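You operate a simulated robot arm through the tools that you are given. There is no shell and no other tool.

Carry out the task below with a simulated robot arm. There is one attempt and no reset: what you move stays moved.

JOB
Open the clamp, crank the side guide out wide and send the carton to the track's end.
Fine: drop the stop, raise it again once the carton has passed.

Only the result counts: the job must be done as asked and must still hold three seconds after the hand-in. Knocking over, shifting, dropping, spilling or breaking anything else fails it.

ROBOT AND FRAMES
A 6-joint arm with a two-finger gripper, fixed in place. Base frame: the origin is on the floor under the middle of its stand, x ahead of it, y to its left, z up. Readings come in mm, degrees, newtons and seconds.
It reaches about 1298 mm from its shoulder. Its first joint turns from -149.0 to 149.0 degrees. Payload 1.57 kg.
The TCP is the grasp point between the finger pads, 21 mm short of the fingertips. In the tool frame z runs along the fingers and y along their closing line. The gripper opens to 70 mm; its body begins 50 mm behind the TCP.
Orientation is that of the tool frame in the base frame, as [roll, pitch, yaw] about the fixed x, y, z axes, in that order (R = Rz(yaw) Ry(pitch) Rx(roll)). With the fingers straight down and closing along the base's y, the tool's x points along the base's -x, its y along +y and its z along -z.

CONTROLS
- The arm moves only by the tool servo_tool. Its argument "deltas" is a list of rows, each a list of 6 numbers: the shift along the tool's x, y, z in mm, then the turn, a rotation vector about the tool's x, y, z in degrees. In form: [[tx, ty, tz, ax, ay, az], ...]. A call has 1 to 20 rows; each row shifts and turns the commanded pose from where the row before left it, along the tool's axes as they then stand. "gripper" is the opening, from 0 (shut) to 1 (fully open), set as the call begins (left out, the last holds). Each row takes 0.2 s and may step no farther than 50 mm and 8.6 degrees from the row before; otherwise, or with a gripper value out of range, the whole call is refused. Where a pose cannot be reached the arm comes as near as it can. A force on the tool above 70 N (or 10 N above the force at the start of the call, whichever is more), or a blocked arm, ends the call early, and 0.2 s more pass. Each finger travels about 64.8 mm/s and halts on what it meets, pressing with about 23 N; the grip force reading is that of the motor and also rises with nothing between the fingers. The clock runs only during rows and for 0.2 s after the last one: add rows that do not move to give the fingers time. It gives the time, the measured TCP pose, the force on the tool (base axes), the opening and the grip force at its end, in the units of the frame above (readings bear some noise), with the torque about the TCP (base axes, N m) and any sound that the robot's microphone picked up, and new pictures: "pictures" is both (left out), scene, wrist or none.
- Cameras (640 x 400 px; columns grow to the right, rows downward): "scene" is fixed at [400.1, 647.2, 1401.8]; the picture's right is [-0.99, -0.14, 0.00], its down [-0.04, 0.27, -0.96] and it looks along [0.13, -0.95, -0.27] (base axes); focal length 374 px, centre (320, 200). "wrist" rides on the gripper at [79, 4, -81] in the tool frame; the picture's right is [-0.05, 1.00, 0.00], its down [-0.67, -0.04, -0.74] and it looks along [-0.74, -0.04, 0.67] (tool axes); focal length 256 px, centre (320, 200). There is no depth. A picture from a camera that has moved, and an enlarged one, comes with that camera's place and axes in the base frame and with its lens.
- slide_trunk(by): slides the trunk up (or, below 0, down) by that many mm; the arm rides with it, the base frame stays. It gives what a move gives, with no picture.
- inspect(camera, box): a new picture of the part [left, top, right, bottom] of that camera's present view, enlarged. It takes no simulated time.
- hand_in(): hands the job in; it is judged then, once.

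Nothing tells you positions but the pictures and the camera data. Unless the task says otherwise, let go and move clear before handing in.

The tools are called after "Emit:" as a command line: name --pt "numbers of a row" for each row, then --argument value for the rest, lists and objects as JSON in quotes. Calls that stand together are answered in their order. servo_tool: Moves the arm, as the interface text tells. Its arguments: {"type":"object","properties":{"deltas":{"type":"array","items":{"type":"array","items":{"type":"number"}}},"gripper":{"type":"number"},"pictures":{"type":"string","enum":["both","scene","wrist","none"]}},"required":["deltas"]} The other tools are called the same way: slide_trunk (by) moves the trunk up or down; inspect (camera, box) takes an enlarged picture of a part of a camera's view; hand_in () hands the job in.

At the start:

```text
clock: 0.0
ee_pos: [651.6, -327.1, 1216.5]
ee_rot: [179.9, -0.1, 180.0]
ft_force: [-1.1, 0.8, 0.3]
moment: [0.01, 0.02, -0.02]
finger_gap: 70.1
finger_force: 0.0
trunk travel left (down, up): [-898.0, 72.0]
```

scene: 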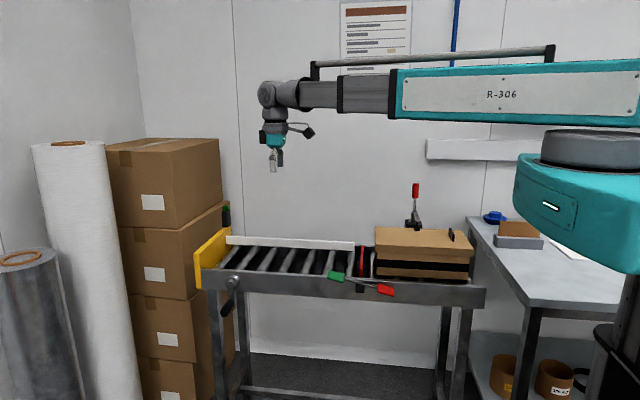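
wrist: 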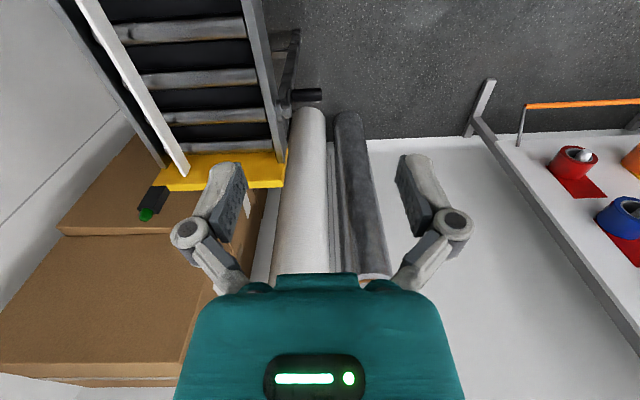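

I see a roller conveyor with a carton on its right end, a toggle clamp with a red handle behind it, a stop lever (green/red) on the front rail, a crank at the left front leg, and a white side guide. I'll look closer before moving anything.

Emit:
inspect --camera "scene" --box '[180, 170, 340, 270]'

Emit:
inspect --camera "scene" --box '[320, 210, 480, 310]'

Emit:
inspect --camera "scene" --box '[180, 240, 340, 340]'

Emit:
inspect --camera "scene" --box '[350, 160, 510, 260]'

Emit:
inspect --camera "scene" --box '[320, 0, 430, 69]'

Emit:
inspect --camera "wrist" --box '[40, 0, 340, 200]'

```text
4.00 times, centred on (260, 220) of scene
camera zoom: at [400.1, 647.2, 1401.8], right [-0.99, -0.14, 0.0], down [-0.04, 0.27, -0.96], along [0.13, -0.95, -0.27], focal length 1497 px, centre (560, 120)
```

zoom: 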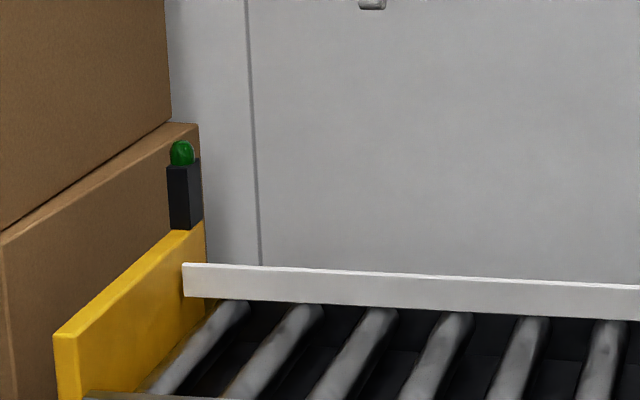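

```text
4.00 times, centred on (400, 260) of scene
camera zoom: at [400.1, 647.2, 1401.8], right [-0.99, -0.14, 0.0], down [-0.04, 0.27, -0.96], along [0.13, -0.95, -0.27], focal length 1497 px, centre (0, -40)
```

zoom: 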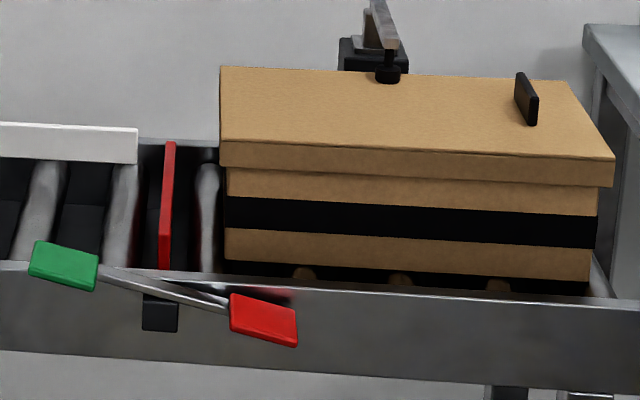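

```text
4.00 times, centred on (260, 290) of scene
camera zoom: at [400.1, 647.2, 1401.8], right [-0.99, -0.14, 0.0], down [-0.04, 0.27, -0.96], along [0.13, -0.95, -0.27], focal length 1497 px, centre (560, -160)
```

zoom: 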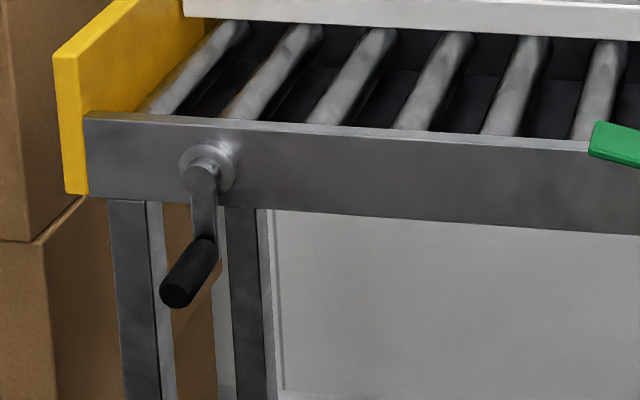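

```text
4.00 times, centred on (430, 210) of scene
camera zoom: at [400.1, 647.2, 1401.8], right [-0.99, -0.14, 0.0], down [-0.04, 0.27, -0.96], along [0.13, -0.95, -0.27], focal length 1497 px, centre (-120, 160)
```

zoom: 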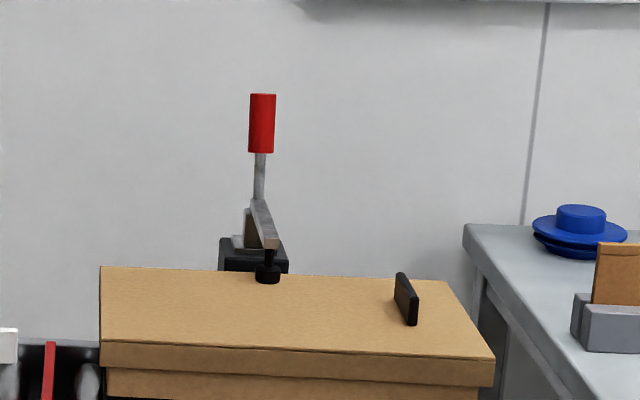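

```text
5.80 times, centred on (375, 34) of scene
camera zoom: at [400.1, 647.2, 1401.8], right [-0.99, -0.14, 0.0], down [-0.04, 0.27, -0.96], along [0.13, -0.95, -0.27], focal length 2170 px, centre (1, 1159)
```

zoom: 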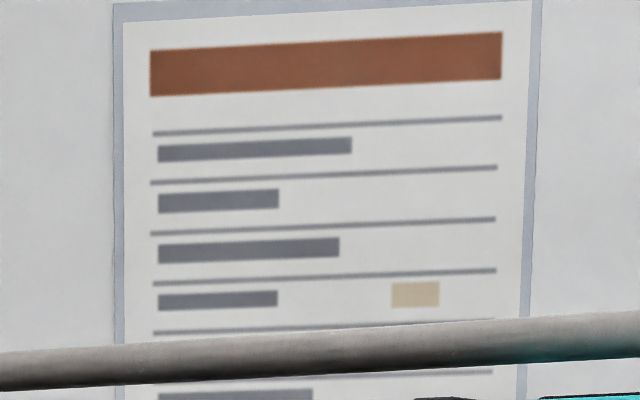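

```text
2.00 times, centred on (190, 100) of wrist
camera zoom: at [572.1, -321.7, 1299.2], right [0.05, 1.0, 0.0], down [0.67, -0.04, 0.74], along [0.74, -0.04, -0.67], focal length 512 px, centre (580, 400)
```

zoom: 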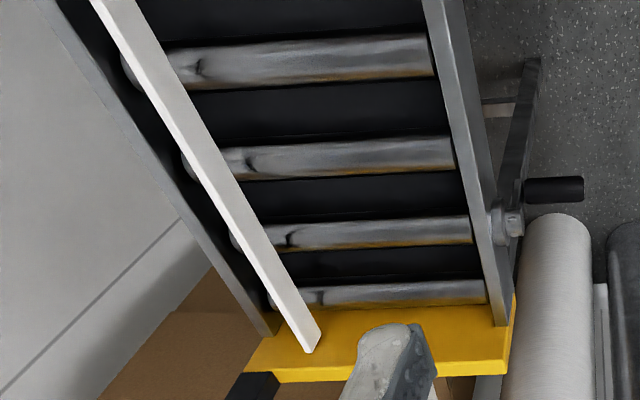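

The conveyor's front rail is at about y=-408, with its top at z≈853. The crank handle is near (831,-342,756), the stop at x≈417, and the carton spans x≈85–376. I'll turn the wrist 90° so its camera looks across the conveyor, to get better measurements.

Emit:
servo_tool --pt "0 0 0 0 0 8.2" --pt "0 0 0 0 0 8.2" --pt "0 0 0 0 0 8.2" --pt "0 0 0 0 0 8.2" --pt "0 0 0 0 0 8.2" --pt "0 0 0 0 0 8.2" --pt "0 0 0 0 0 8.2" --pt "0 0 0 0 0 8.2" --pt "0 0 0 0 0 8.2" --pt "0 0 0 0 0 8.2" --pt "0 0 0 0 0 8.0" --gripper 1

```text
clock: 2.4
ee_pos: [652.5, -326.9, 1216.6]
ee_rot: [180.0, 0.1, 89.9]
ft_force: [0.6, -0.5, -0.1]
moment: [-0.03, 0.0, -0.01]
finger_gap: 70.0
finger_force: 0.1
trunk travel left (down, up): [-898.0, 72.0]
camera wrist: at [655.8, -246.9, 1299.2], right [1.0, -0.06, 0.0], down [-0.04, -0.67, 0.74], along [-0.04, -0.74, -0.67], focal length 256 px, centre (320, 200)
```

scene: 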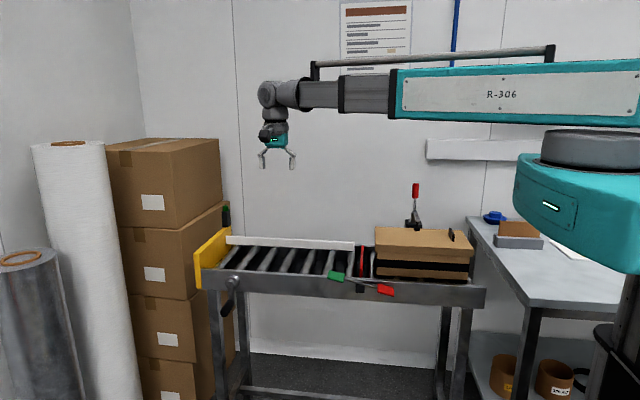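
wrist: 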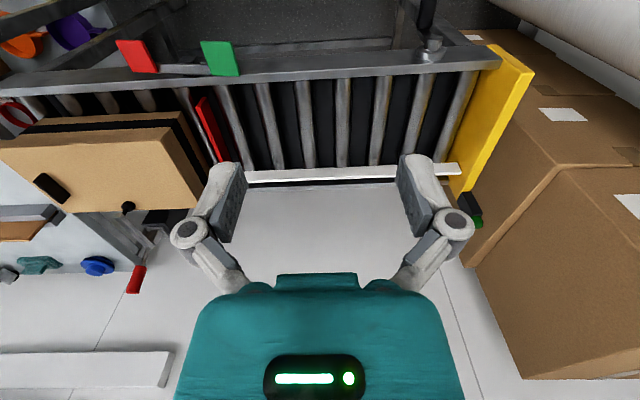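

The wrist camera now looks across the conveyor. Next I'll slide along -x at this height to view the carton, clamp and stop lever.

Emit:
servo_tool --pt "0 -50 0 0 0 0" --pt "0 -50 0 0 0 0" --pt "0 -50 0 0 0 0" --pt "0 -50 0 0 0 0" --pt "0 -50 0 0 0 0" --pt "0 -50 0 0 0 0"

```text
clock: 3.8
ee_pos: [381.8, -357.8, 1218.3]
ee_rot: [180.0, -0.1, 89.9]
ft_force: [-0.4, 0.6, 0.2]
moment: [0.02, -0.04, 0.0]
finger_gap: 70.0
finger_force: 0.1
out of reach, approached as far as the arm can: row 5, 6
trunk travel left (down, up): [-898.0, 72.0]
camera wrist: at [384.8, -277.9, 1299.4], right [1.0, -0.05, 0.0], down [-0.04, -0.67, 0.74], along [-0.04, -0.74, -0.67], focal length 256 px, centre (320, 200)
```

scene: 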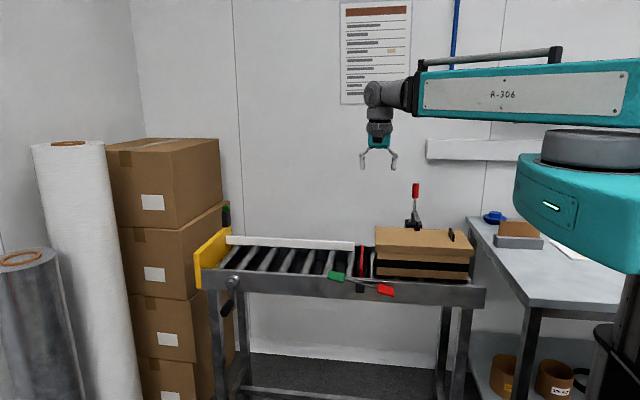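
wrist: 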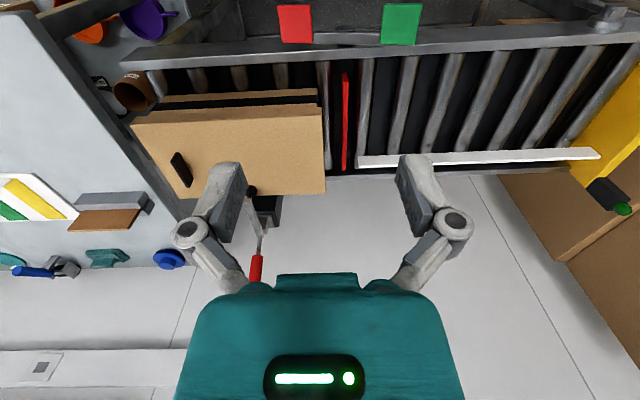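

The arm's inner reach limit is about 523 mm from the base axis, which still covers the carton. I'll zoom in from here to measure the parts.

Emit:
inspect --camera "wrist" --box '[100, 70, 360, 232]'

Emit:
inspect --camera "wrist" --box '[240, 0, 460, 138]'

Emit:
inspect --camera "wrist" --box '[200, 150, 340, 300]'

Emit:
inspect --camera "wrist" --box '[340, 80, 640, 240]'

```text
2.46 times, centred on (230, 151) of wrist
camera zoom: at [384.8, -277.9, 1299.4], right [1.0, -0.05, 0.0], down [-0.04, -0.67, 0.74], along [-0.04, -0.74, -0.67], focal length 630 px, centre (542, 321)
```

zoom: 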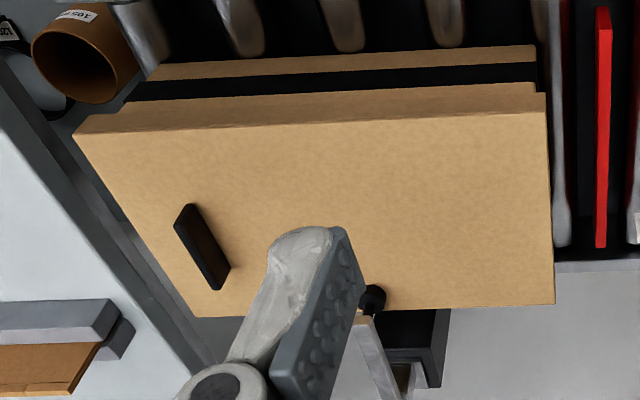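

```text
2.90 times, centred on (350, 69) of wrist
camera zoom: at [384.8, -277.9, 1299.4], right [1.0, -0.05, 0.0], down [-0.04, -0.67, 0.74], along [-0.04, -0.74, -0.67], focal length 742 px, centre (233, 580)
```

zoom: 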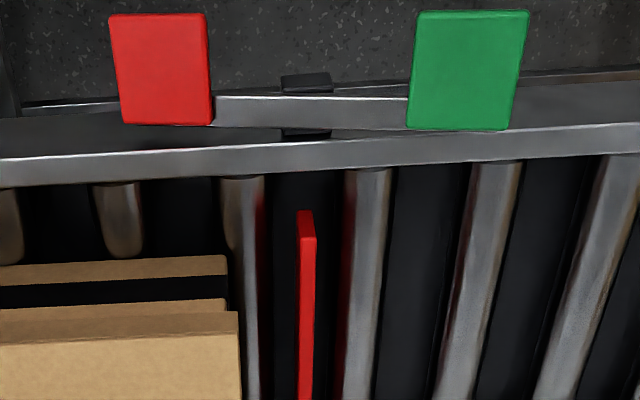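

```text
2.67 times, centred on (270, 225) of wrist
camera zoom: at [384.8, -277.9, 1299.4], right [1.0, -0.05, 0.0], down [-0.04, -0.67, 0.74], along [-0.04, -0.74, -0.67], focal length 683 px, centre (453, 133)
```

zoom: 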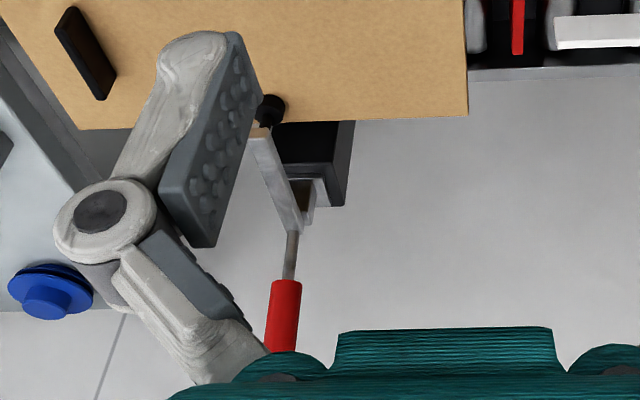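

```text
2.13 times, centred on (490, 160) of wrist
camera zoom: at [384.8, -277.9, 1299.4], right [1.0, -0.05, 0.0], down [-0.04, -0.67, 0.74], along [-0.04, -0.74, -0.67], focal length 546 px, centre (-43, 285)
```

zoom: 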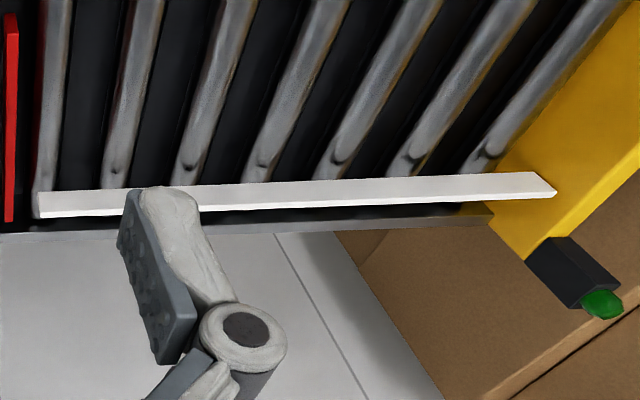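

Measurements: the lid spans y≈-484 to -653 with its top at z≈938. The guide is at y≈-619, so it blocks the carton. The clamp handle is at about (229,-748,1027–1081). The green pedal is at (493,-386,868), and the red one, now down, at (340,-387,832). I'll turn the wrist back so the camera stays out of the clamp's plane, close the fingers, and move in front of the clamp handle at a safe height.

Emit:
servo_tool --pt "0 0 0 0 0 -8.2" --pt "0 0 0 0 0 -8.2" --pt "0 0 0 0 0 -8.2" --pt "0 0 0 0 0 -8.2" --pt "0 0 0 0 0 -8.2" --pt "0 0 0 0 0 -8.2" --pt "0 0 0 0 0 -8.2" --pt "0 0 0 0 0 -8.2" --pt "0 0 0 0 0 -8.2" --pt "0 0 0 0 0 -8.2" --pt "0 0 0 0 0 -8.0" --gripper 0 --pictures "none"

Emit:
servo_tool --pt "0 -45 0 0 0 0" --pt "20 -45 0 0 0 0" --pt "20 -45 0 0 0 0" --pt "20 -45 0 0 0 0" --pt "20 -45 0 0 0 0" --pt "20 -45 0 0 0 0" --pt "20 -30 0 0 0 0"

```text
clock: 6.2
ee_pos: [382.6, -358.0, 1216.7]
ee_rot: [180.0, -0.1, -179.8]
ft_force: [0.3, 0.2, 0.3]
moment: [-0.03, -0.02, 0.0]
finger_gap: 0.3
finger_force: 22.9
trunk travel left (down, up): [-898.0, 72.0]
```

```text
clock: 7.8
ee_pos: [261.1, -660.1, 1216.3]
ee_rot: [179.9, 0.1, -180.0]
ft_force: [-0.3, 0.3, -0.2]
moment: [0.03, -0.03, 0.04]
finger_gap: 0.1
finger_force: 23.3
trunk travel left (down, up): [-898.0, 72.0]
camera wrist: at [181.1, -654.7, 1299.0], right [0.05, 1.0, 0.0], down [0.67, -0.04, 0.75], along [0.74, -0.04, -0.67], focal length 256 px, centre (320, 200)
```

scene: 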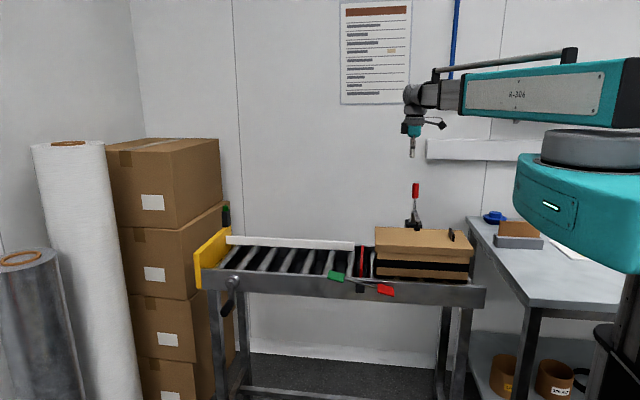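
wrist: 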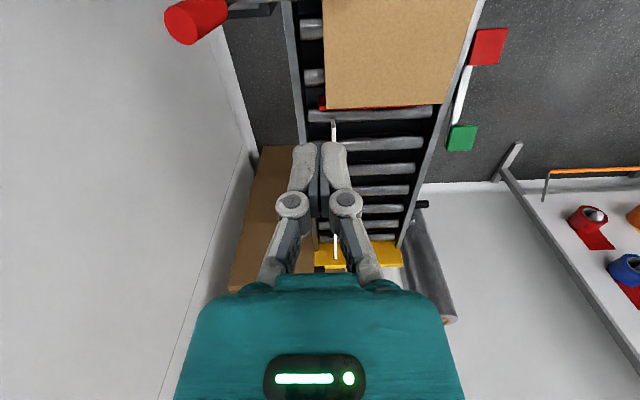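

The handle's top is confirmed at (228,-754,1081). I'll lower the closed fingers just in front of the handle, then push it back in small steps.

Emit:
servo_tool --pt "16 -12 0 0 0 0" --pt "16 -12 0 0 0 0" --pt "0 0 40 0 0 0" --pt "0 0 40 0 0 0" --pt "0 0 40 0 0 0" --pt "0 0 36 0 0 0"

```text
clock: 9.2
ee_pos: [229.2, -683.4, 1217.6]
ee_rot: [-180.0, -0.1, 180.0]
ft_force: [-0.6, 0.0, 0.8]
moment: [0.03, 0.0, -0.02]
finger_gap: 0.0
finger_force: 23.6
out of reach, approached as far as the arm can: row 3, 4, 5, 6
trunk travel left (down, up): [-898.0, 72.0]
camera wrist: at [148.7, -678.0, 1299.2], right [0.05, 1.0, 0.0], down [0.67, -0.04, 0.74], along [0.74, -0.04, -0.67], focal length 256 px, centre (320, 200)
```

scene: 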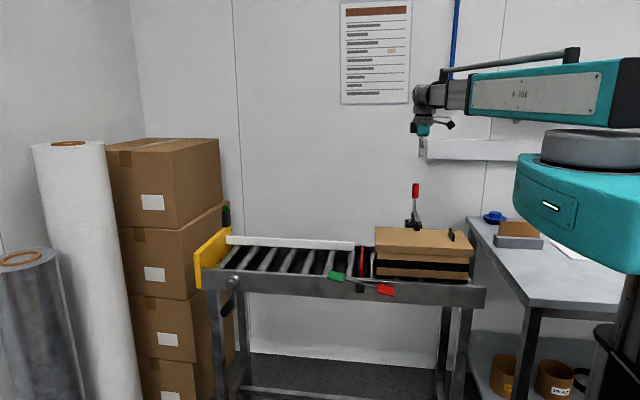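
wrist: 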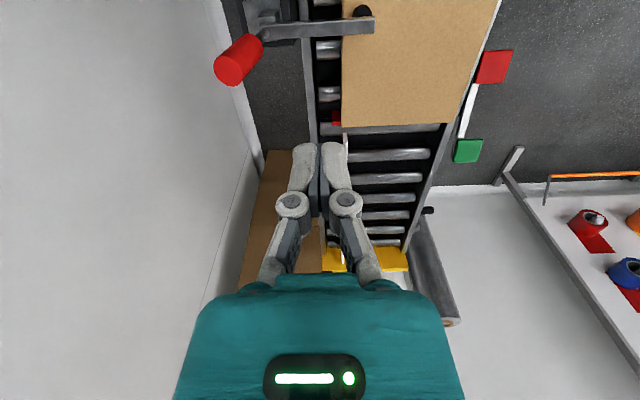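

The arm can't go lower here with the tool pointing down, so the trunk has to provide the height. I'll slide it down so the fingertips sit beside the handle.

Emit:
slide_trunk --by -156

Emit:
inspect --camera "scene" --box '[350, 100, 510, 200]'

Emit:
inspect --camera "wrist" --box '[160, 0, 480, 200]'

```text
clock: 11.0
ee_pos: [228.0, -682.4, 1060.6]
ee_rot: [179.9, 0.0, 179.9]
ft_force: [-0.1, -0.5, -0.3]
moment: [0.0, -0.02, -0.02]
finger_gap: 0.0
finger_force: 23.2
trunk travel left (down, up): [-742.0, 228.0]
```

```text
4.00 times, centred on (430, 150) of scene
camera zoom: at [400.1, 647.2, 1401.8], right [-0.99, -0.14, 0.0], down [-0.04, 0.27, -0.96], along [0.13, -0.95, -0.27], focal length 1497 px, centre (-120, 400)
```

zoom: 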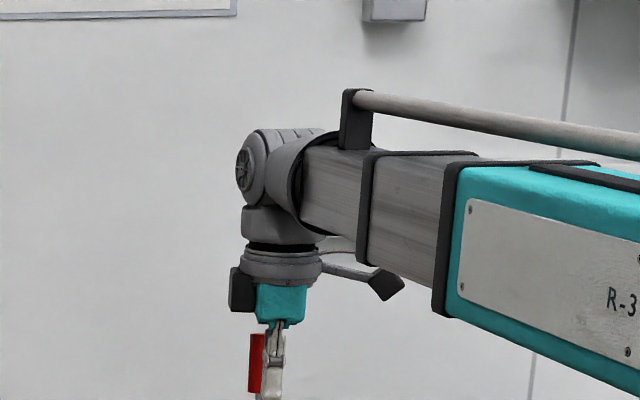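

```text
2.00 times, centred on (320, 100) of wrist
camera zoom: at [148.7, -677.9, 1143.3], right [0.05, 1.0, 0.0], down [0.67, -0.04, 0.74], along [0.74, -0.04, -0.67], focal length 512 px, centre (320, 400)
```

zoom: 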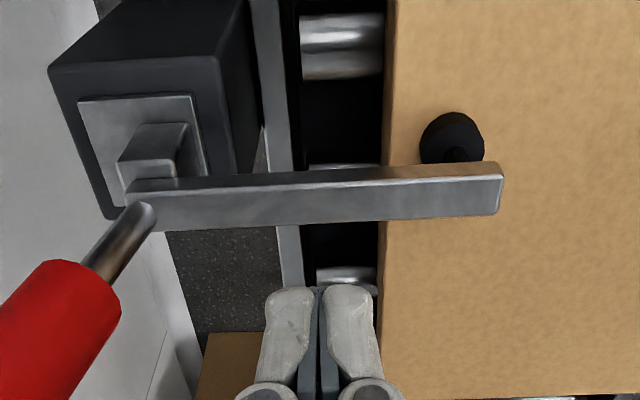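

The fingers are in front of the red handle at the right height. I'll push in -y with small steps and watch the force.

Emit:
servo_tool --pt "0 -20 0 0 0 0" --pt "0 -10 0 0 0 0" --pt "0 -10 0 0 0 0" --pt "0 -10 0 0 0 0" --pt "0 -10 0 0 0 0"

```text
clock: 12.2
ee_pos: [227.2, -742.5, 1061.8]
ee_rot: [-180.0, 0.0, 179.9]
ft_force: [0.0, 0.2, 0.6]
moment: [-0.06, 0.0, 0.0]
finger_gap: 0.0
finger_force: 23.2
trunk travel left (down, up): [-742.0, 228.0]
camera wrist: at [147.8, -738.2, 1143.2], right [0.05, 1.0, 0.0], down [0.67, -0.03, 0.74], along [0.74, -0.04, -0.67], focal length 256 px, centre (320, 200)
```

scene: 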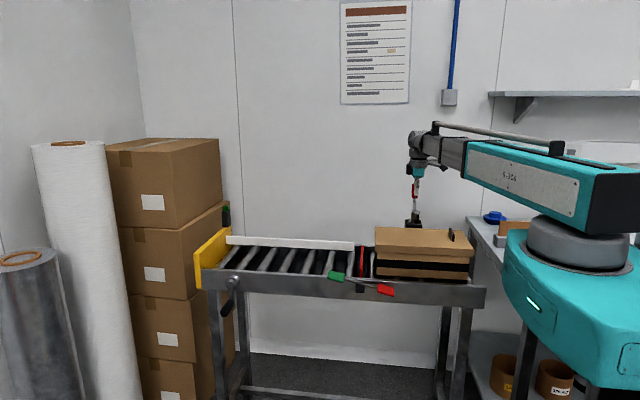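
wrist: 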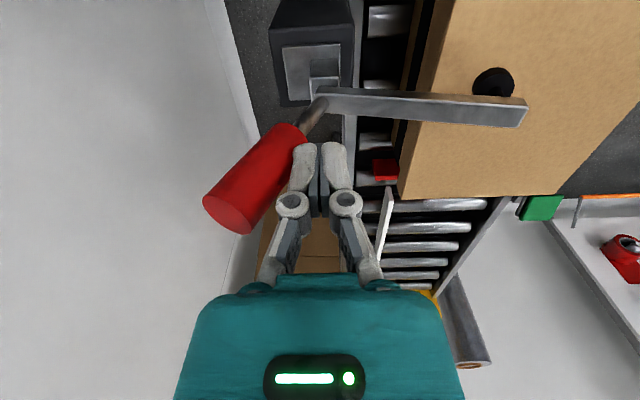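

Emit:
inspect --camera "wrist" --box '[180, 60, 420, 260]'

Emit:
inspect --camera "scene" --box '[370, 150, 470, 250]'

```text
2.00 times, centred on (300, 160) of wrist
camera zoom: at [147.8, -738.2, 1143.2], right [0.05, 1.0, 0.0], down [0.67, -0.03, 0.74], along [0.74, -0.04, -0.67], focal length 512 px, centre (360, 280)
```

zoom: 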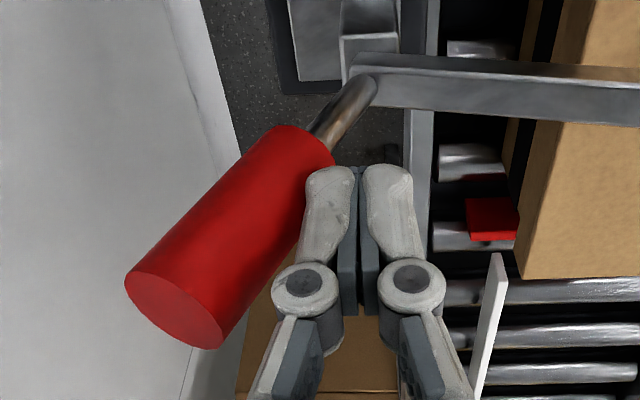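

```text
4.00 times, centred on (420, 200) of scene
camera zoom: at [400.1, 647.2, 1401.8], right [-0.99, -0.14, 0.0], down [-0.04, 0.27, -0.96], along [0.13, -0.95, -0.27], focal length 1497 px, centre (-80, 200)
```

zoom: 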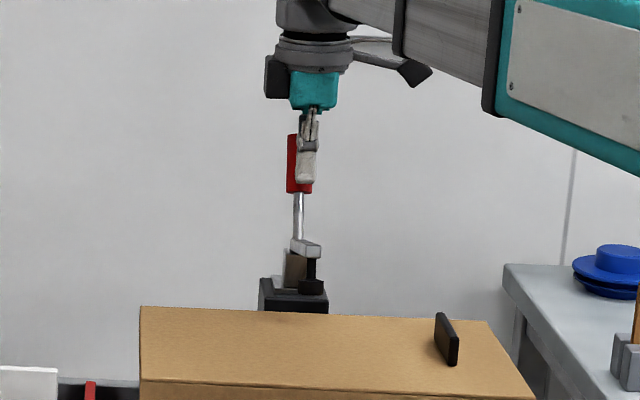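

The clamp is opening the right way: the pad has lifted and the handle is tilting back with almost no force. I'll keep pushing.

Emit:
servo_tool --pt "0 -10 0 0 0 0" --pt "0 -10 0 0 0 0" --pt "0 -10 0 0 0 0" --pt "0 -10 0 0 0 0"

Emit:
inspect --camera "scene" --box '[370, 150, 470, 250]'

```text
clock: 13.2
ee_pos: [227.5, -783.6, 1061.4]
ee_rot: [-180.0, -0.1, 180.0]
ft_force: [0.3, -0.4, -0.2]
moment: [0.0, -0.01, 0.0]
finger_gap: 0.0
finger_force: 23.0
trunk travel left (down, up): [-742.0, 228.0]
camera wrist: at [148.3, -778.1, 1143.1], right [0.05, 1.0, 0.0], down [0.67, -0.04, 0.74], along [0.74, -0.04, -0.67], focal length 256 px, centre (320, 200)
```

scene: 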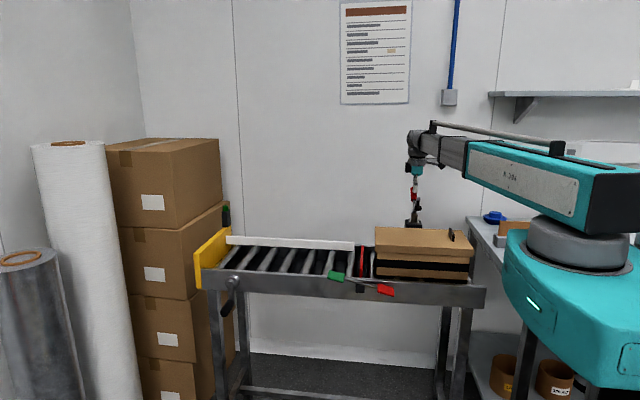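
wrist: 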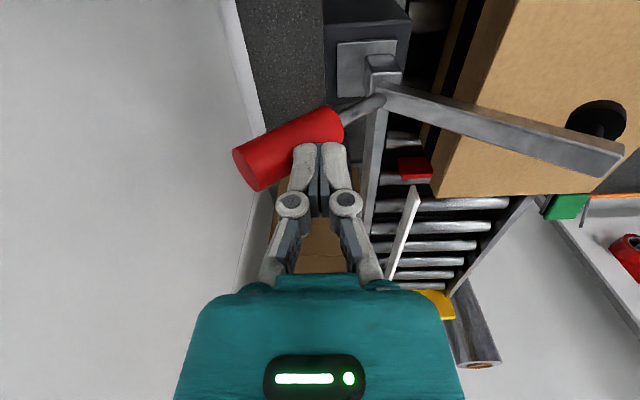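

```text
4.00 times, centred on (420, 200) of scene
camera zoom: at [400.1, 647.2, 1401.8], right [-0.99, -0.14, 0.0], down [-0.04, 0.27, -0.96], along [0.13, -0.95, -0.27], focal length 1497 px, centre (-80, 200)
```

zoom: 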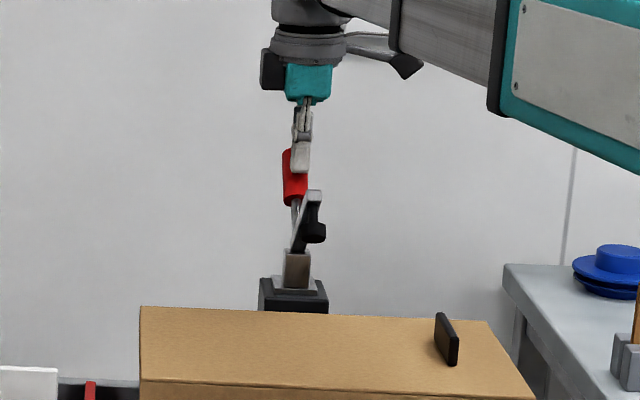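

The clamp arm is up about 40°. I'll push a bit more, then lower with the trunk so the fingertips keep driving the handle down and back.

Emit:
servo_tool --pt "0 -10 0 0 0 0" --pt "0 -10 0 0 0 0" --pictures "none"

Emit:
slide_trunk --by -25

Emit:
inspect --camera "wrist" --box '[180, 40, 500, 240]'

Emit:
inspect --camera "scene" --box '[370, 150, 470, 250]'

```text
clock: 13.8
ee_pos: [229.0, -803.0, 1060.7]
ee_rot: [-179.9, 0.1, -180.0]
ft_force: [0.2, -0.4, 0.9]
moment: [-0.01, -0.01, -0.03]
finger_gap: 0.0
finger_force: 22.6
trunk travel left (down, up): [-742.0, 228.0]
```

```text
clock: 14.5
ee_pos: [228.0, -802.0, 1035.4]
ee_rot: [180.0, 0.0, 180.0]
ft_force: [-0.2, -0.7, -0.4]
moment: [0.02, 0.01, 0.02]
finger_gap: 0.1
finger_force: 23.2
trunk travel left (down, up): [-717.0, 253.0]
```

```text
2.00 times, centred on (340, 140) of wrist
camera zoom: at [148.3, -796.8, 1118.2], right [0.05, 1.0, 0.0], down [0.67, -0.04, 0.74], along [0.74, -0.04, -0.67], focal length 512 px, centre (280, 320)
```

zoom: 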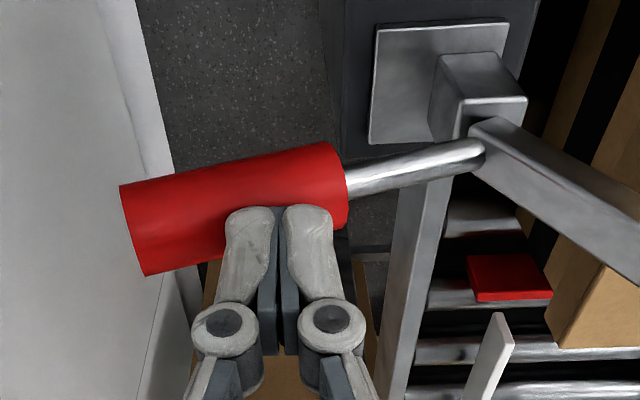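

```text
4.00 times, centred on (420, 200) of scene
camera zoom: at [400.1, 647.2, 1401.8], right [-0.99, -0.14, 0.0], down [-0.04, 0.27, -0.96], along [0.13, -0.95, -0.27], focal length 1497 px, centre (-80, 200)
```

zoom: 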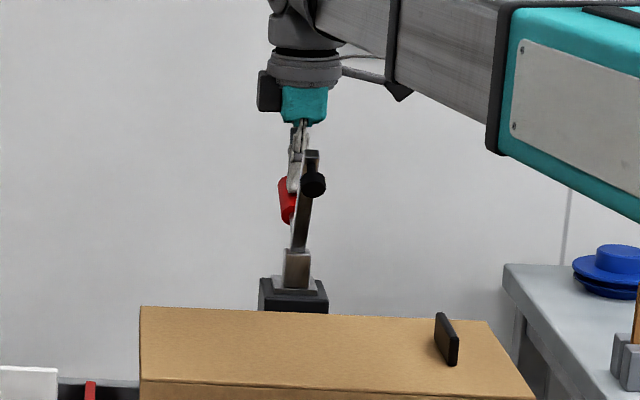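

Emit:
slide_trunk --by -20

Emit:
inspect --camera "wrist" --box '[180, 40, 500, 240]'

Emit:
inspect --camera "scene" --box '[370, 150, 470, 250]'

```text
clock: 15.2
ee_pos: [227.3, -801.7, 1014.8]
ee_rot: [179.9, 0.0, 179.9]
ft_force: [0.4, -0.1, -0.5]
moment: [0.0, 0.0, 0.01]
finger_gap: 0.0
finger_force: 22.7
trunk travel left (down, up): [-697.0, 273.0]
```

```text
2.00 times, centred on (340, 140) of wrist
camera zoom: at [148.3, -796.8, 1098.2], right [0.05, 1.0, 0.0], down [0.67, -0.04, 0.74], along [0.74, -0.04, -0.67], focal length 512 px, centre (280, 320)
```

zoom: 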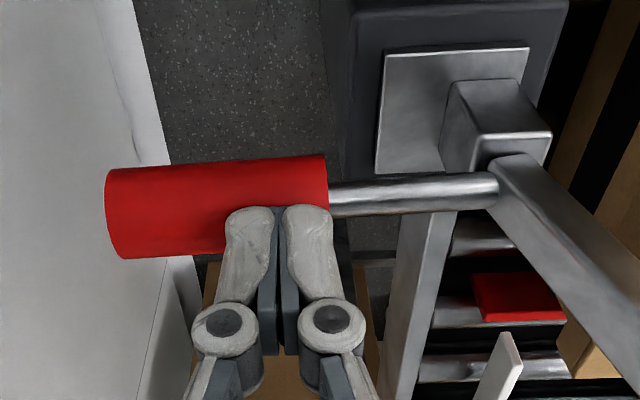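

```text
4.00 times, centred on (420, 200) of scene
camera zoom: at [400.1, 647.2, 1401.8], right [-0.99, -0.14, 0.0], down [-0.04, 0.27, -0.96], along [0.13, -0.95, -0.27], focal length 1497 px, centre (-80, 200)
```

zoom: 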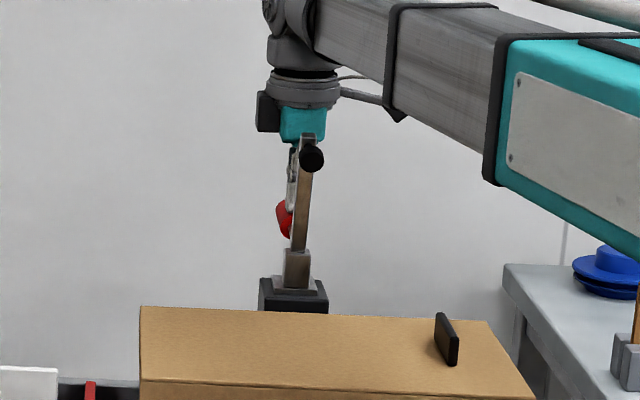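

Emit:
slide_trunk --by -10

Emit:
inspect --camera "scene" --box '[370, 150, 470, 250]'

Emit:
inspect --camera "wrist" --box '[180, 40, 500, 240]'

```text
clock: 15.7
ee_pos: [228.7, -802.9, 1012.6]
ee_rot: [-179.4, 0.2, 180.0]
ft_force: [0.4, 3.1, 46.0]
moment: [0.13, -0.11, 0.04]
finger_gap: 6.1
finger_force: 28.6
trunk travel left (down, up): [-689.0, 281.0]
stopped: the force on the tool passed its limit at 82 N (the readings are from after the stop); the commanded pose is now the measured one
```

```text
4.00 times, centred on (420, 200) of scene
camera zoom: at [400.1, 647.2, 1401.8], right [-0.99, -0.14, 0.0], down [-0.04, 0.27, -0.96], along [0.13, -0.95, -0.27], focal length 1497 px, centre (-80, 200)
```

zoom: 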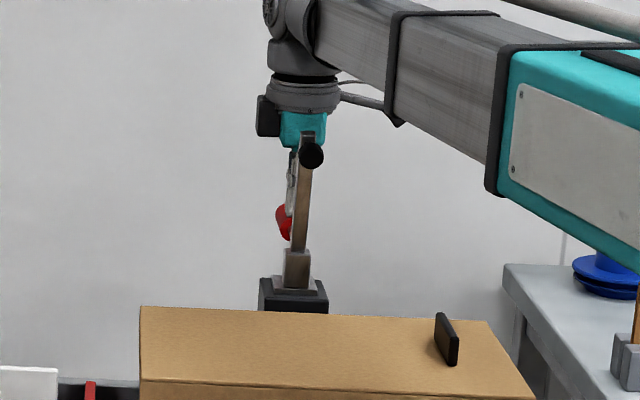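

```text
2.00 times, centred on (340, 140) of wrist
camera zoom: at [147.9, -795.7, 1093.6], right [0.05, 1.0, -0.01], down [0.66, -0.03, 0.75], along [0.75, -0.05, -0.66], focal length 512 px, centre (280, 320)
```

zoom: 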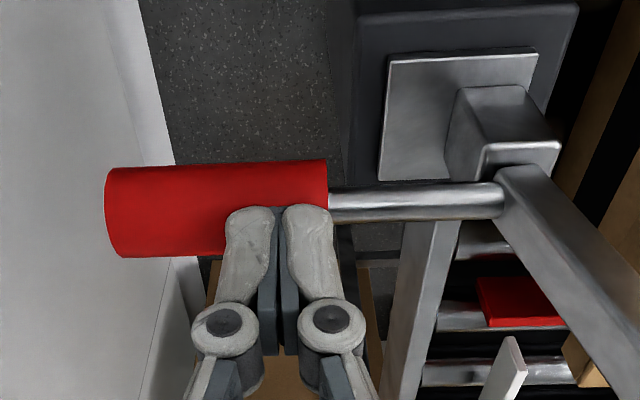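

The clamp hit its open limit, with the arm nearly vertical and the pad well off the carton. I'll raise straight up to release it, then check that it stays open.

Emit:
slide_trunk --by 150

Emit:
inspect --camera "scene" --box '[350, 130, 510, 260]'

Emit:
inspect --camera "wrist" --box '[0, 0, 640, 400]'

```text
clock: 17.4
ee_pos: [228.5, -806.0, 1158.4]
ee_rot: [-179.5, 0.1, -179.9]
ft_force: [0.1, -0.1, 0.3]
moment: [0.0, 0.02, -0.01]
finger_gap: 0.1
finger_force: 29.0
trunk travel left (down, up): [-839.0, 131.0]
```

```text
3.08 times, centred on (430, 195) of scene
camera zoom: at [400.1, 647.2, 1401.8], right [-0.99, -0.14, 0.0], down [-0.04, 0.27, -0.96], along [0.13, -0.95, -0.27], focal length 1152 px, centre (-18, 215)
```

zoom: 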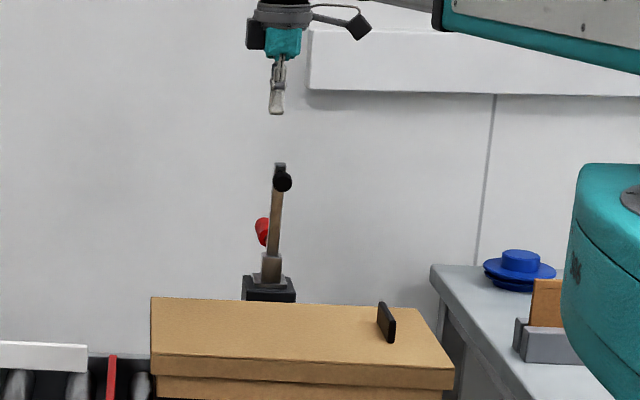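

```text
1.00 times, centred on (320, 200) of wrist (not enlarged: the box is as wide or as high as the picture)
camera zoom: at [149.1, -799.9, 1239.6], right [0.05, 1.0, -0.01], down [0.66, -0.03, 0.75], along [0.75, -0.05, -0.67], focal length 256 px, centre (320, 200)
```

zoom: 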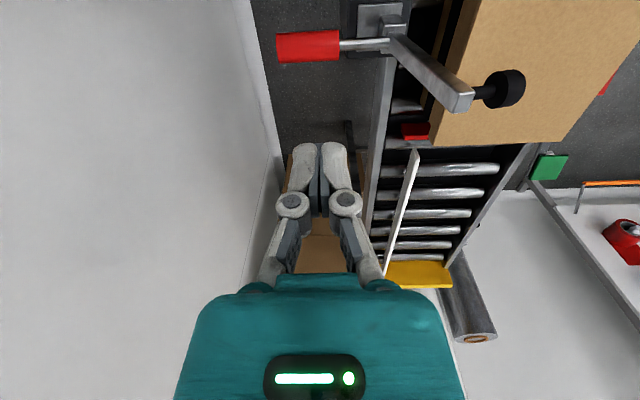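

The clamp stays open. Before cranking I need to know if the arm itself can move vertically, so I'll test going up, then back down.

Emit:
servo_tool --pt "0 0 -30 0 0 0" --pt "0 0 -30 0 0 0" --pictures "none"

Emit:
servo_tool --pt "0 0 30 0 0 0" --pt "0 0 30 0 0 0" --pictures "none"

```text
clock: 18.1
ee_pos: [229.5, -806.5, 1158.1]
ee_rot: [-179.5, 0.0, -180.0]
ft_force: [-0.2, -0.2, -0.3]
moment: [0.01, -0.01, 0.03]
finger_gap: 0.1
finger_force: 28.2
out of reach, approached as far as the arm can: row 1, 2
trunk travel left (down, up): [-839.0, 131.0]
```

```text
clock: 18.6
ee_pos: [228.9, -805.6, 1156.6]
ee_rot: [-179.4, 0.1, -180.0]
ft_force: [-0.4, -0.4, 0.1]
moment: [0.01, 0.0, 0.0]
finger_gap: 0.0
finger_force: 28.1
out of reach, approached as far as the arm can: row 1, 2
trunk travel left (down, up): [-839.0, 131.0]
```

Servo moves can't change the height with the tool at a fixed angle; only the trunk can. The wrist centre sits about 183 mm above the TCP with the tool down. For the crank I'll point the tool horizontally at -y, so tilting the wrist can trace the vertical circle. First I'll move to open space in front of the crank.

Emit:
servo_tool --pt "-30.1 37.3 0 0 0 0" --pt "-30.1 37.3 0 0 0 0" --pt "-30.1 37.3 0 0 0 0" --pt "-30.1 37.3 0 0 0 0" --pt "-30.1 37.3 0 0 0 0" --pt "-30.1 37.3 0 0 0 0" --pt "-30.1 37.3 0 0 0 0" --pt "-30.1 37.3 0 0 0 0" --pt "-30.1 37.3 0 0 0 0" --pt "-30.1 37.3 0 0 0 0" --pt "-30.1 37.3 0 0 0 0" --pt "-30.1 37.3 0 0 0 0" --pt "-30.1 37.3 0 0 0 0" --pt "-30.1 37.3 0 0 0 0" --pt "-30.1 37.3 0 0 0 0" --pt "-30.1 37.3 0 0 0 0" --pt "-30.1 37.3 0 0 0 0" --pt "-30.1 37.3 0 0 0 0" --pt "-30.1 37.3 0 0 0 0" --pt "-30.1 37.3 0 0 0 0" --gripper 1

```text
clock: 22.9
ee_pos: [832.5, -57.7, 1157.0]
ee_rot: [-179.5, 0.1, -180.0]
ft_force: [0.3, -0.6, -0.8]
moment: [0.06, 0.01, 0.02]
finger_gap: 69.7
finger_force: 0.0
out of reach, approached as far as the arm can: row 10
trunk travel left (down, up): [-839.0, 131.0]
camera wrist: at [752.0, -51.3, 1239.3], right [0.05, 1.0, -0.01], down [0.66, -0.03, 0.75], along [0.74, -0.05, -0.67], focal length 256 px, centre (320, 200)
```

scene: 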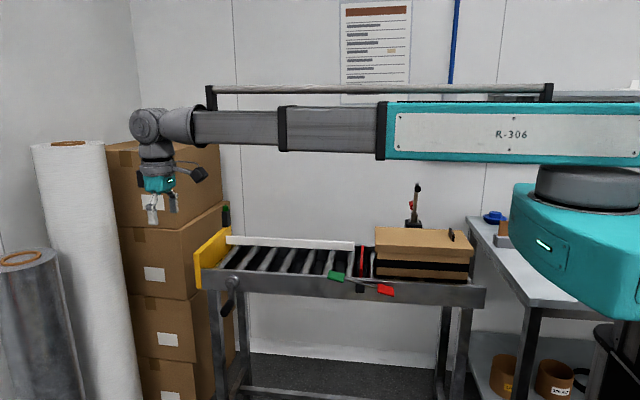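
wrist: 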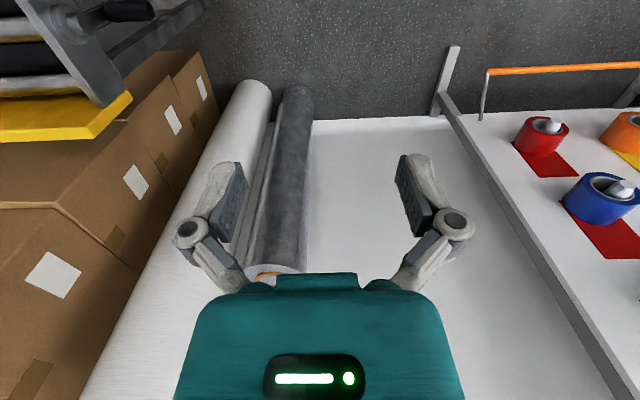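

There's open space around the wrist here. Now I'll yaw the tool so the camera ends up on top after tilting.

Emit:
servo_tool --pt "0 0 0 0 0 -8.2" --pt "0 0 0 0 0 -8.2" --pt "0 0 0 0 0 -8.2" --pt "0 0 0 0 0 -8.2" --pt "0 0 0 0 0 -8.2" --pt "0 0 0 0 0 -8.2" --pt "0 0 0 0 0 -8.2" --pt "0 0 0 0 0 -8.2" --pt "0 0 0 0 0 -8.2" --pt "0 0 0 0 0 -8.2" --pt "0 0 0 0 0 -8.0" --pictures "none"

Emit:
servo_tool --pt "26.1 0 -1.87 0 8.2 0" --pt "26.1 0 -1.87 0 8.2 0" --pictures "none"

```text
clock: 25.2
ee_pos: [829.7, -56.7, 1156.6]
ee_rot: [-179.9, -0.5, -89.8]
ft_force: [-0.6, -0.3, -0.2]
moment: [0.03, -0.01, -0.02]
finger_gap: 70.1
finger_force: 0.1
trunk travel left (down, up): [-839.0, 131.0]
```

```text
clock: 25.9
ee_pos: [830.2, -108.1, 1164.4]
ee_rot: [-179.9, -16.9, -89.9]
ft_force: [-0.6, 0.4, 0.5]
moment: [-0.02, 0.0, 0.02]
finger_gap: 70.1
finger_force: 0.1
trunk travel left (down, up): [-839.0, 131.0]
```

Emit:
servo_tool --pt "26.1 0 -1.87 0 8.2 0" --pt "26.1 0 -1.87 0 8.2 0" --pt "26.1 0 -1.87 0 8.2 0" --pt "26.1 0 -1.87 0 8.2 0" --pt "26.1 0 -1.87 0 8.2 0" --pt "26.1 0 -1.87 0 8.2 0" --pt "26.1 0 -1.87 0 8.2 0" --pt "26.1 0 -1.87 0 8.2 0"

```text
clock: 27.6
ee_pos: [829.3, -237.0, 1319.5]
ee_rot: [-179.0, -82.7, -91.0]
ft_force: [0.2, 0.7, -0.3]
moment: [0.02, -0.01, 0.01]
finger_gap: 69.9
finger_force: 0.2
out of reach, approached as far as the arm can: row 1
trunk travel left (down, up): [-839.0, 131.0]
camera wrist: at [825.0, -166.5, 1409.9], right [-1.0, 0.01, -0.06], down [0.04, 0.82, -0.56], along [0.04, -0.57, -0.82], focal length 256 px, centre (320, 200)
```

scene: 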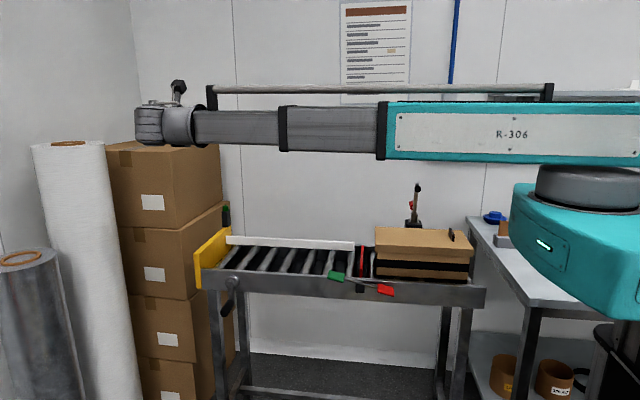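
wrist: 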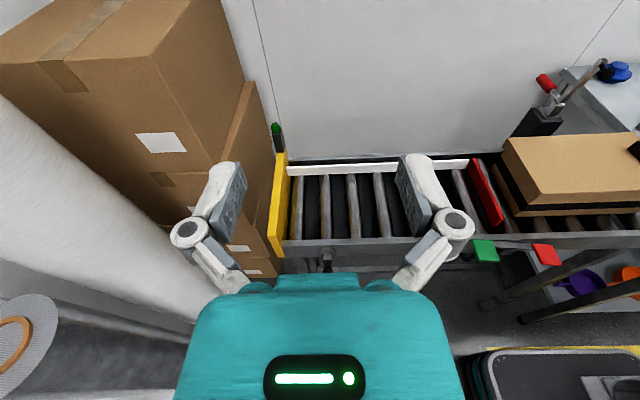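

The tool now points almost at -y and the camera sees the whole track. I'll finish the tilt, then lower the trunk in stages to the crank's height.

Emit:
servo_tool --pt "23.2 0 -1.5 0 7.3 0" --pictures "none"

Emit:
slide_trunk --by -300

Emit:
inspect --camera "scene" --box '[0, 0, 640, 400]'

Emit:
inspect --camera "wrist" --box '[0, 0, 640, 400]'

```text
clock: 28.1
ee_pos: [829.1, -239.7, 1343.3]
ee_rot: [-138.7, -89.8, -131.2]
ft_force: [0.2, 0.4, -0.3]
moment: [0.01, -0.02, 0.03]
finger_gap: 69.9
finger_force: 0.1
trunk travel left (down, up): [-839.0, 131.0]
```

```text
clock: 31.1
ee_pos: [830.2, -238.0, 1043.0]
ee_rot: [-154.5, -89.7, -115.7]
ft_force: [-0.4, -0.4, -0.6]
moment: [-0.02, -0.02, 0.01]
finger_gap: 70.3
finger_force: 0.0
trunk travel left (down, up): [-539.0, 431.0]
```

```text
1.00 times, centred on (320, 200) of scene (not enlarged: the box is as wide or as high as the picture)
camera zoom: at [400.1, 647.2, 1401.8], right [-0.99, -0.14, 0.0], down [-0.04, 0.27, -0.96], along [0.13, -0.95, -0.27], focal length 374 px, centre (320, 200)
```

zoom: 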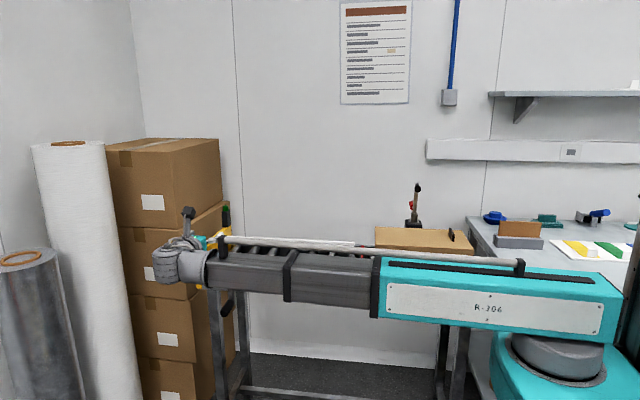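

```text
1.00 times, centred on (320, 200) of wrist (not enlarged: the box is as wide or as high as the picture)
camera zoom: at [825.2, -157.8, 1123.7], right [-1.0, 0.0, -0.06], down [0.04, 0.75, -0.66], along [0.04, -0.66, -0.75], focal length 256 px, centre (320, 200)
```

zoom: 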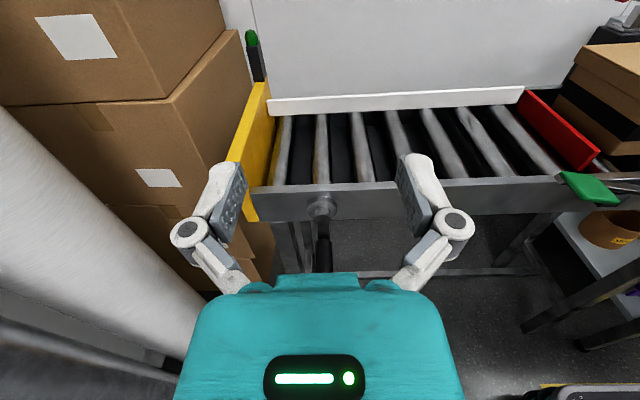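

The path is clear, so I'll keep lowering until the tool faces the crank handle.

Emit:
slide_trunk --by -260

Emit:
inspect --camera "scene" --box '[0, 0, 640, 400]'

Emit:
inspect --camera "wrist" --box '[0, 0, 640, 400]'

Emit:
inspect --camera "wrist" --box '[240, 60, 400, 160]'

Emit:
inspect --camera "scene" --box '[180, 220, 300, 340]'

```text
clock: 33.7
ee_pos: [829.0, -239.3, 783.0]
ee_rot: [-154.4, -89.7, -115.5]
ft_force: [-0.7, -0.3, 0.1]
moment: [-0.02, 0.0, -0.05]
finger_gap: 69.8
finger_force: 0.0
trunk travel left (down, up): [-279.0, 691.0]
```

```text
1.00 times, centred on (320, 200) of scene (not enlarged: the box is as wide or as high as the picture)
camera zoom: at [400.1, 647.2, 1401.8], right [-0.99, -0.14, 0.0], down [-0.04, 0.27, -0.96], along [0.13, -0.95, -0.27], focal length 374 px, centre (320, 200)
```

zoom: 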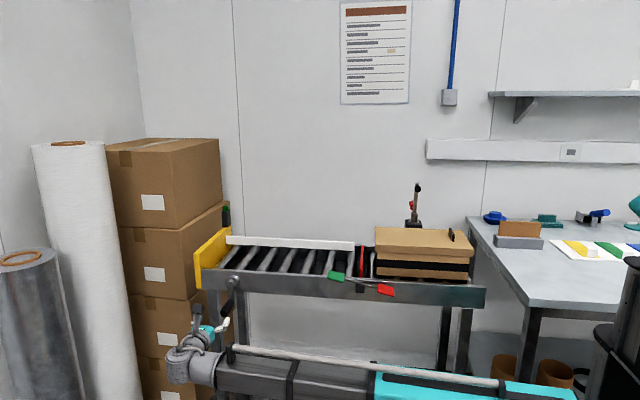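

```text
1.00 times, centred on (320, 200) of wrist (not enlarged: the box is as wide or as high as the picture)
camera zoom: at [825.2, -157.8, 863.7], right [-1.0, 0.0, -0.06], down [0.04, 0.75, -0.66], along [0.04, -0.66, -0.75], focal length 256 px, centre (320, 200)
```

zoom: 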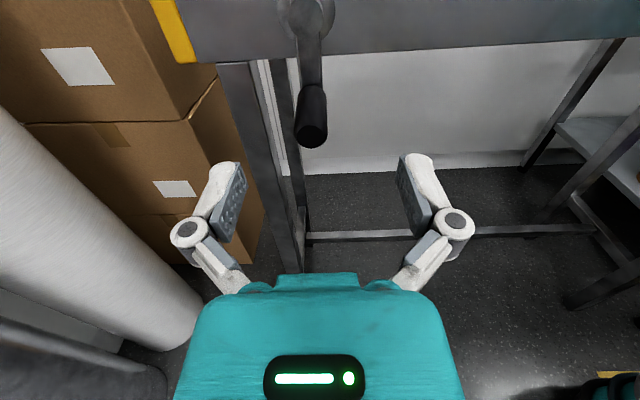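

```text
4.00 times, centred on (320, 110) of wrist
camera zoom: at [825.2, -157.8, 863.7], right [-1.0, 0.0, -0.06], down [0.04, 0.75, -0.66], along [0.04, -0.66, -0.75], focal length 1024 px, centre (320, 560)
```

zoom: 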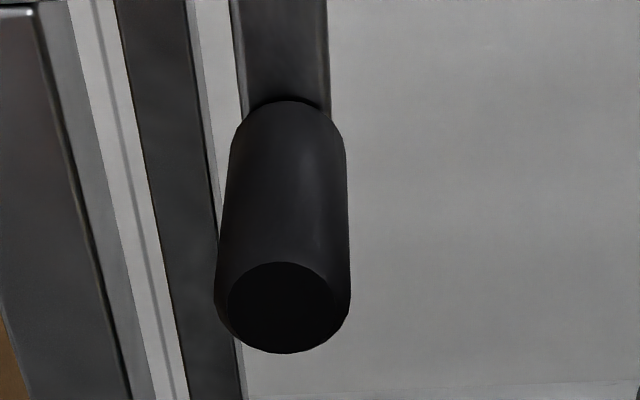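

```text
3.33 times, centred on (240, 280) of scene
camera zoom: at [400.1, 647.2, 1401.8], right [-0.99, -0.14, 0.0], down [-0.04, 0.27, -0.96], along [0.13, -0.95, -0.27], focal length 1248 px, centre (587, -67)
```

zoom: 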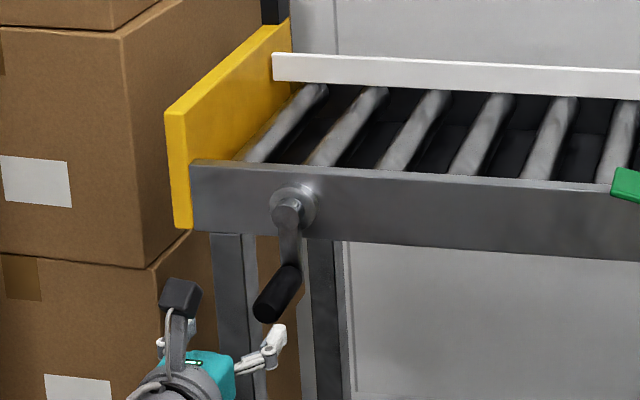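

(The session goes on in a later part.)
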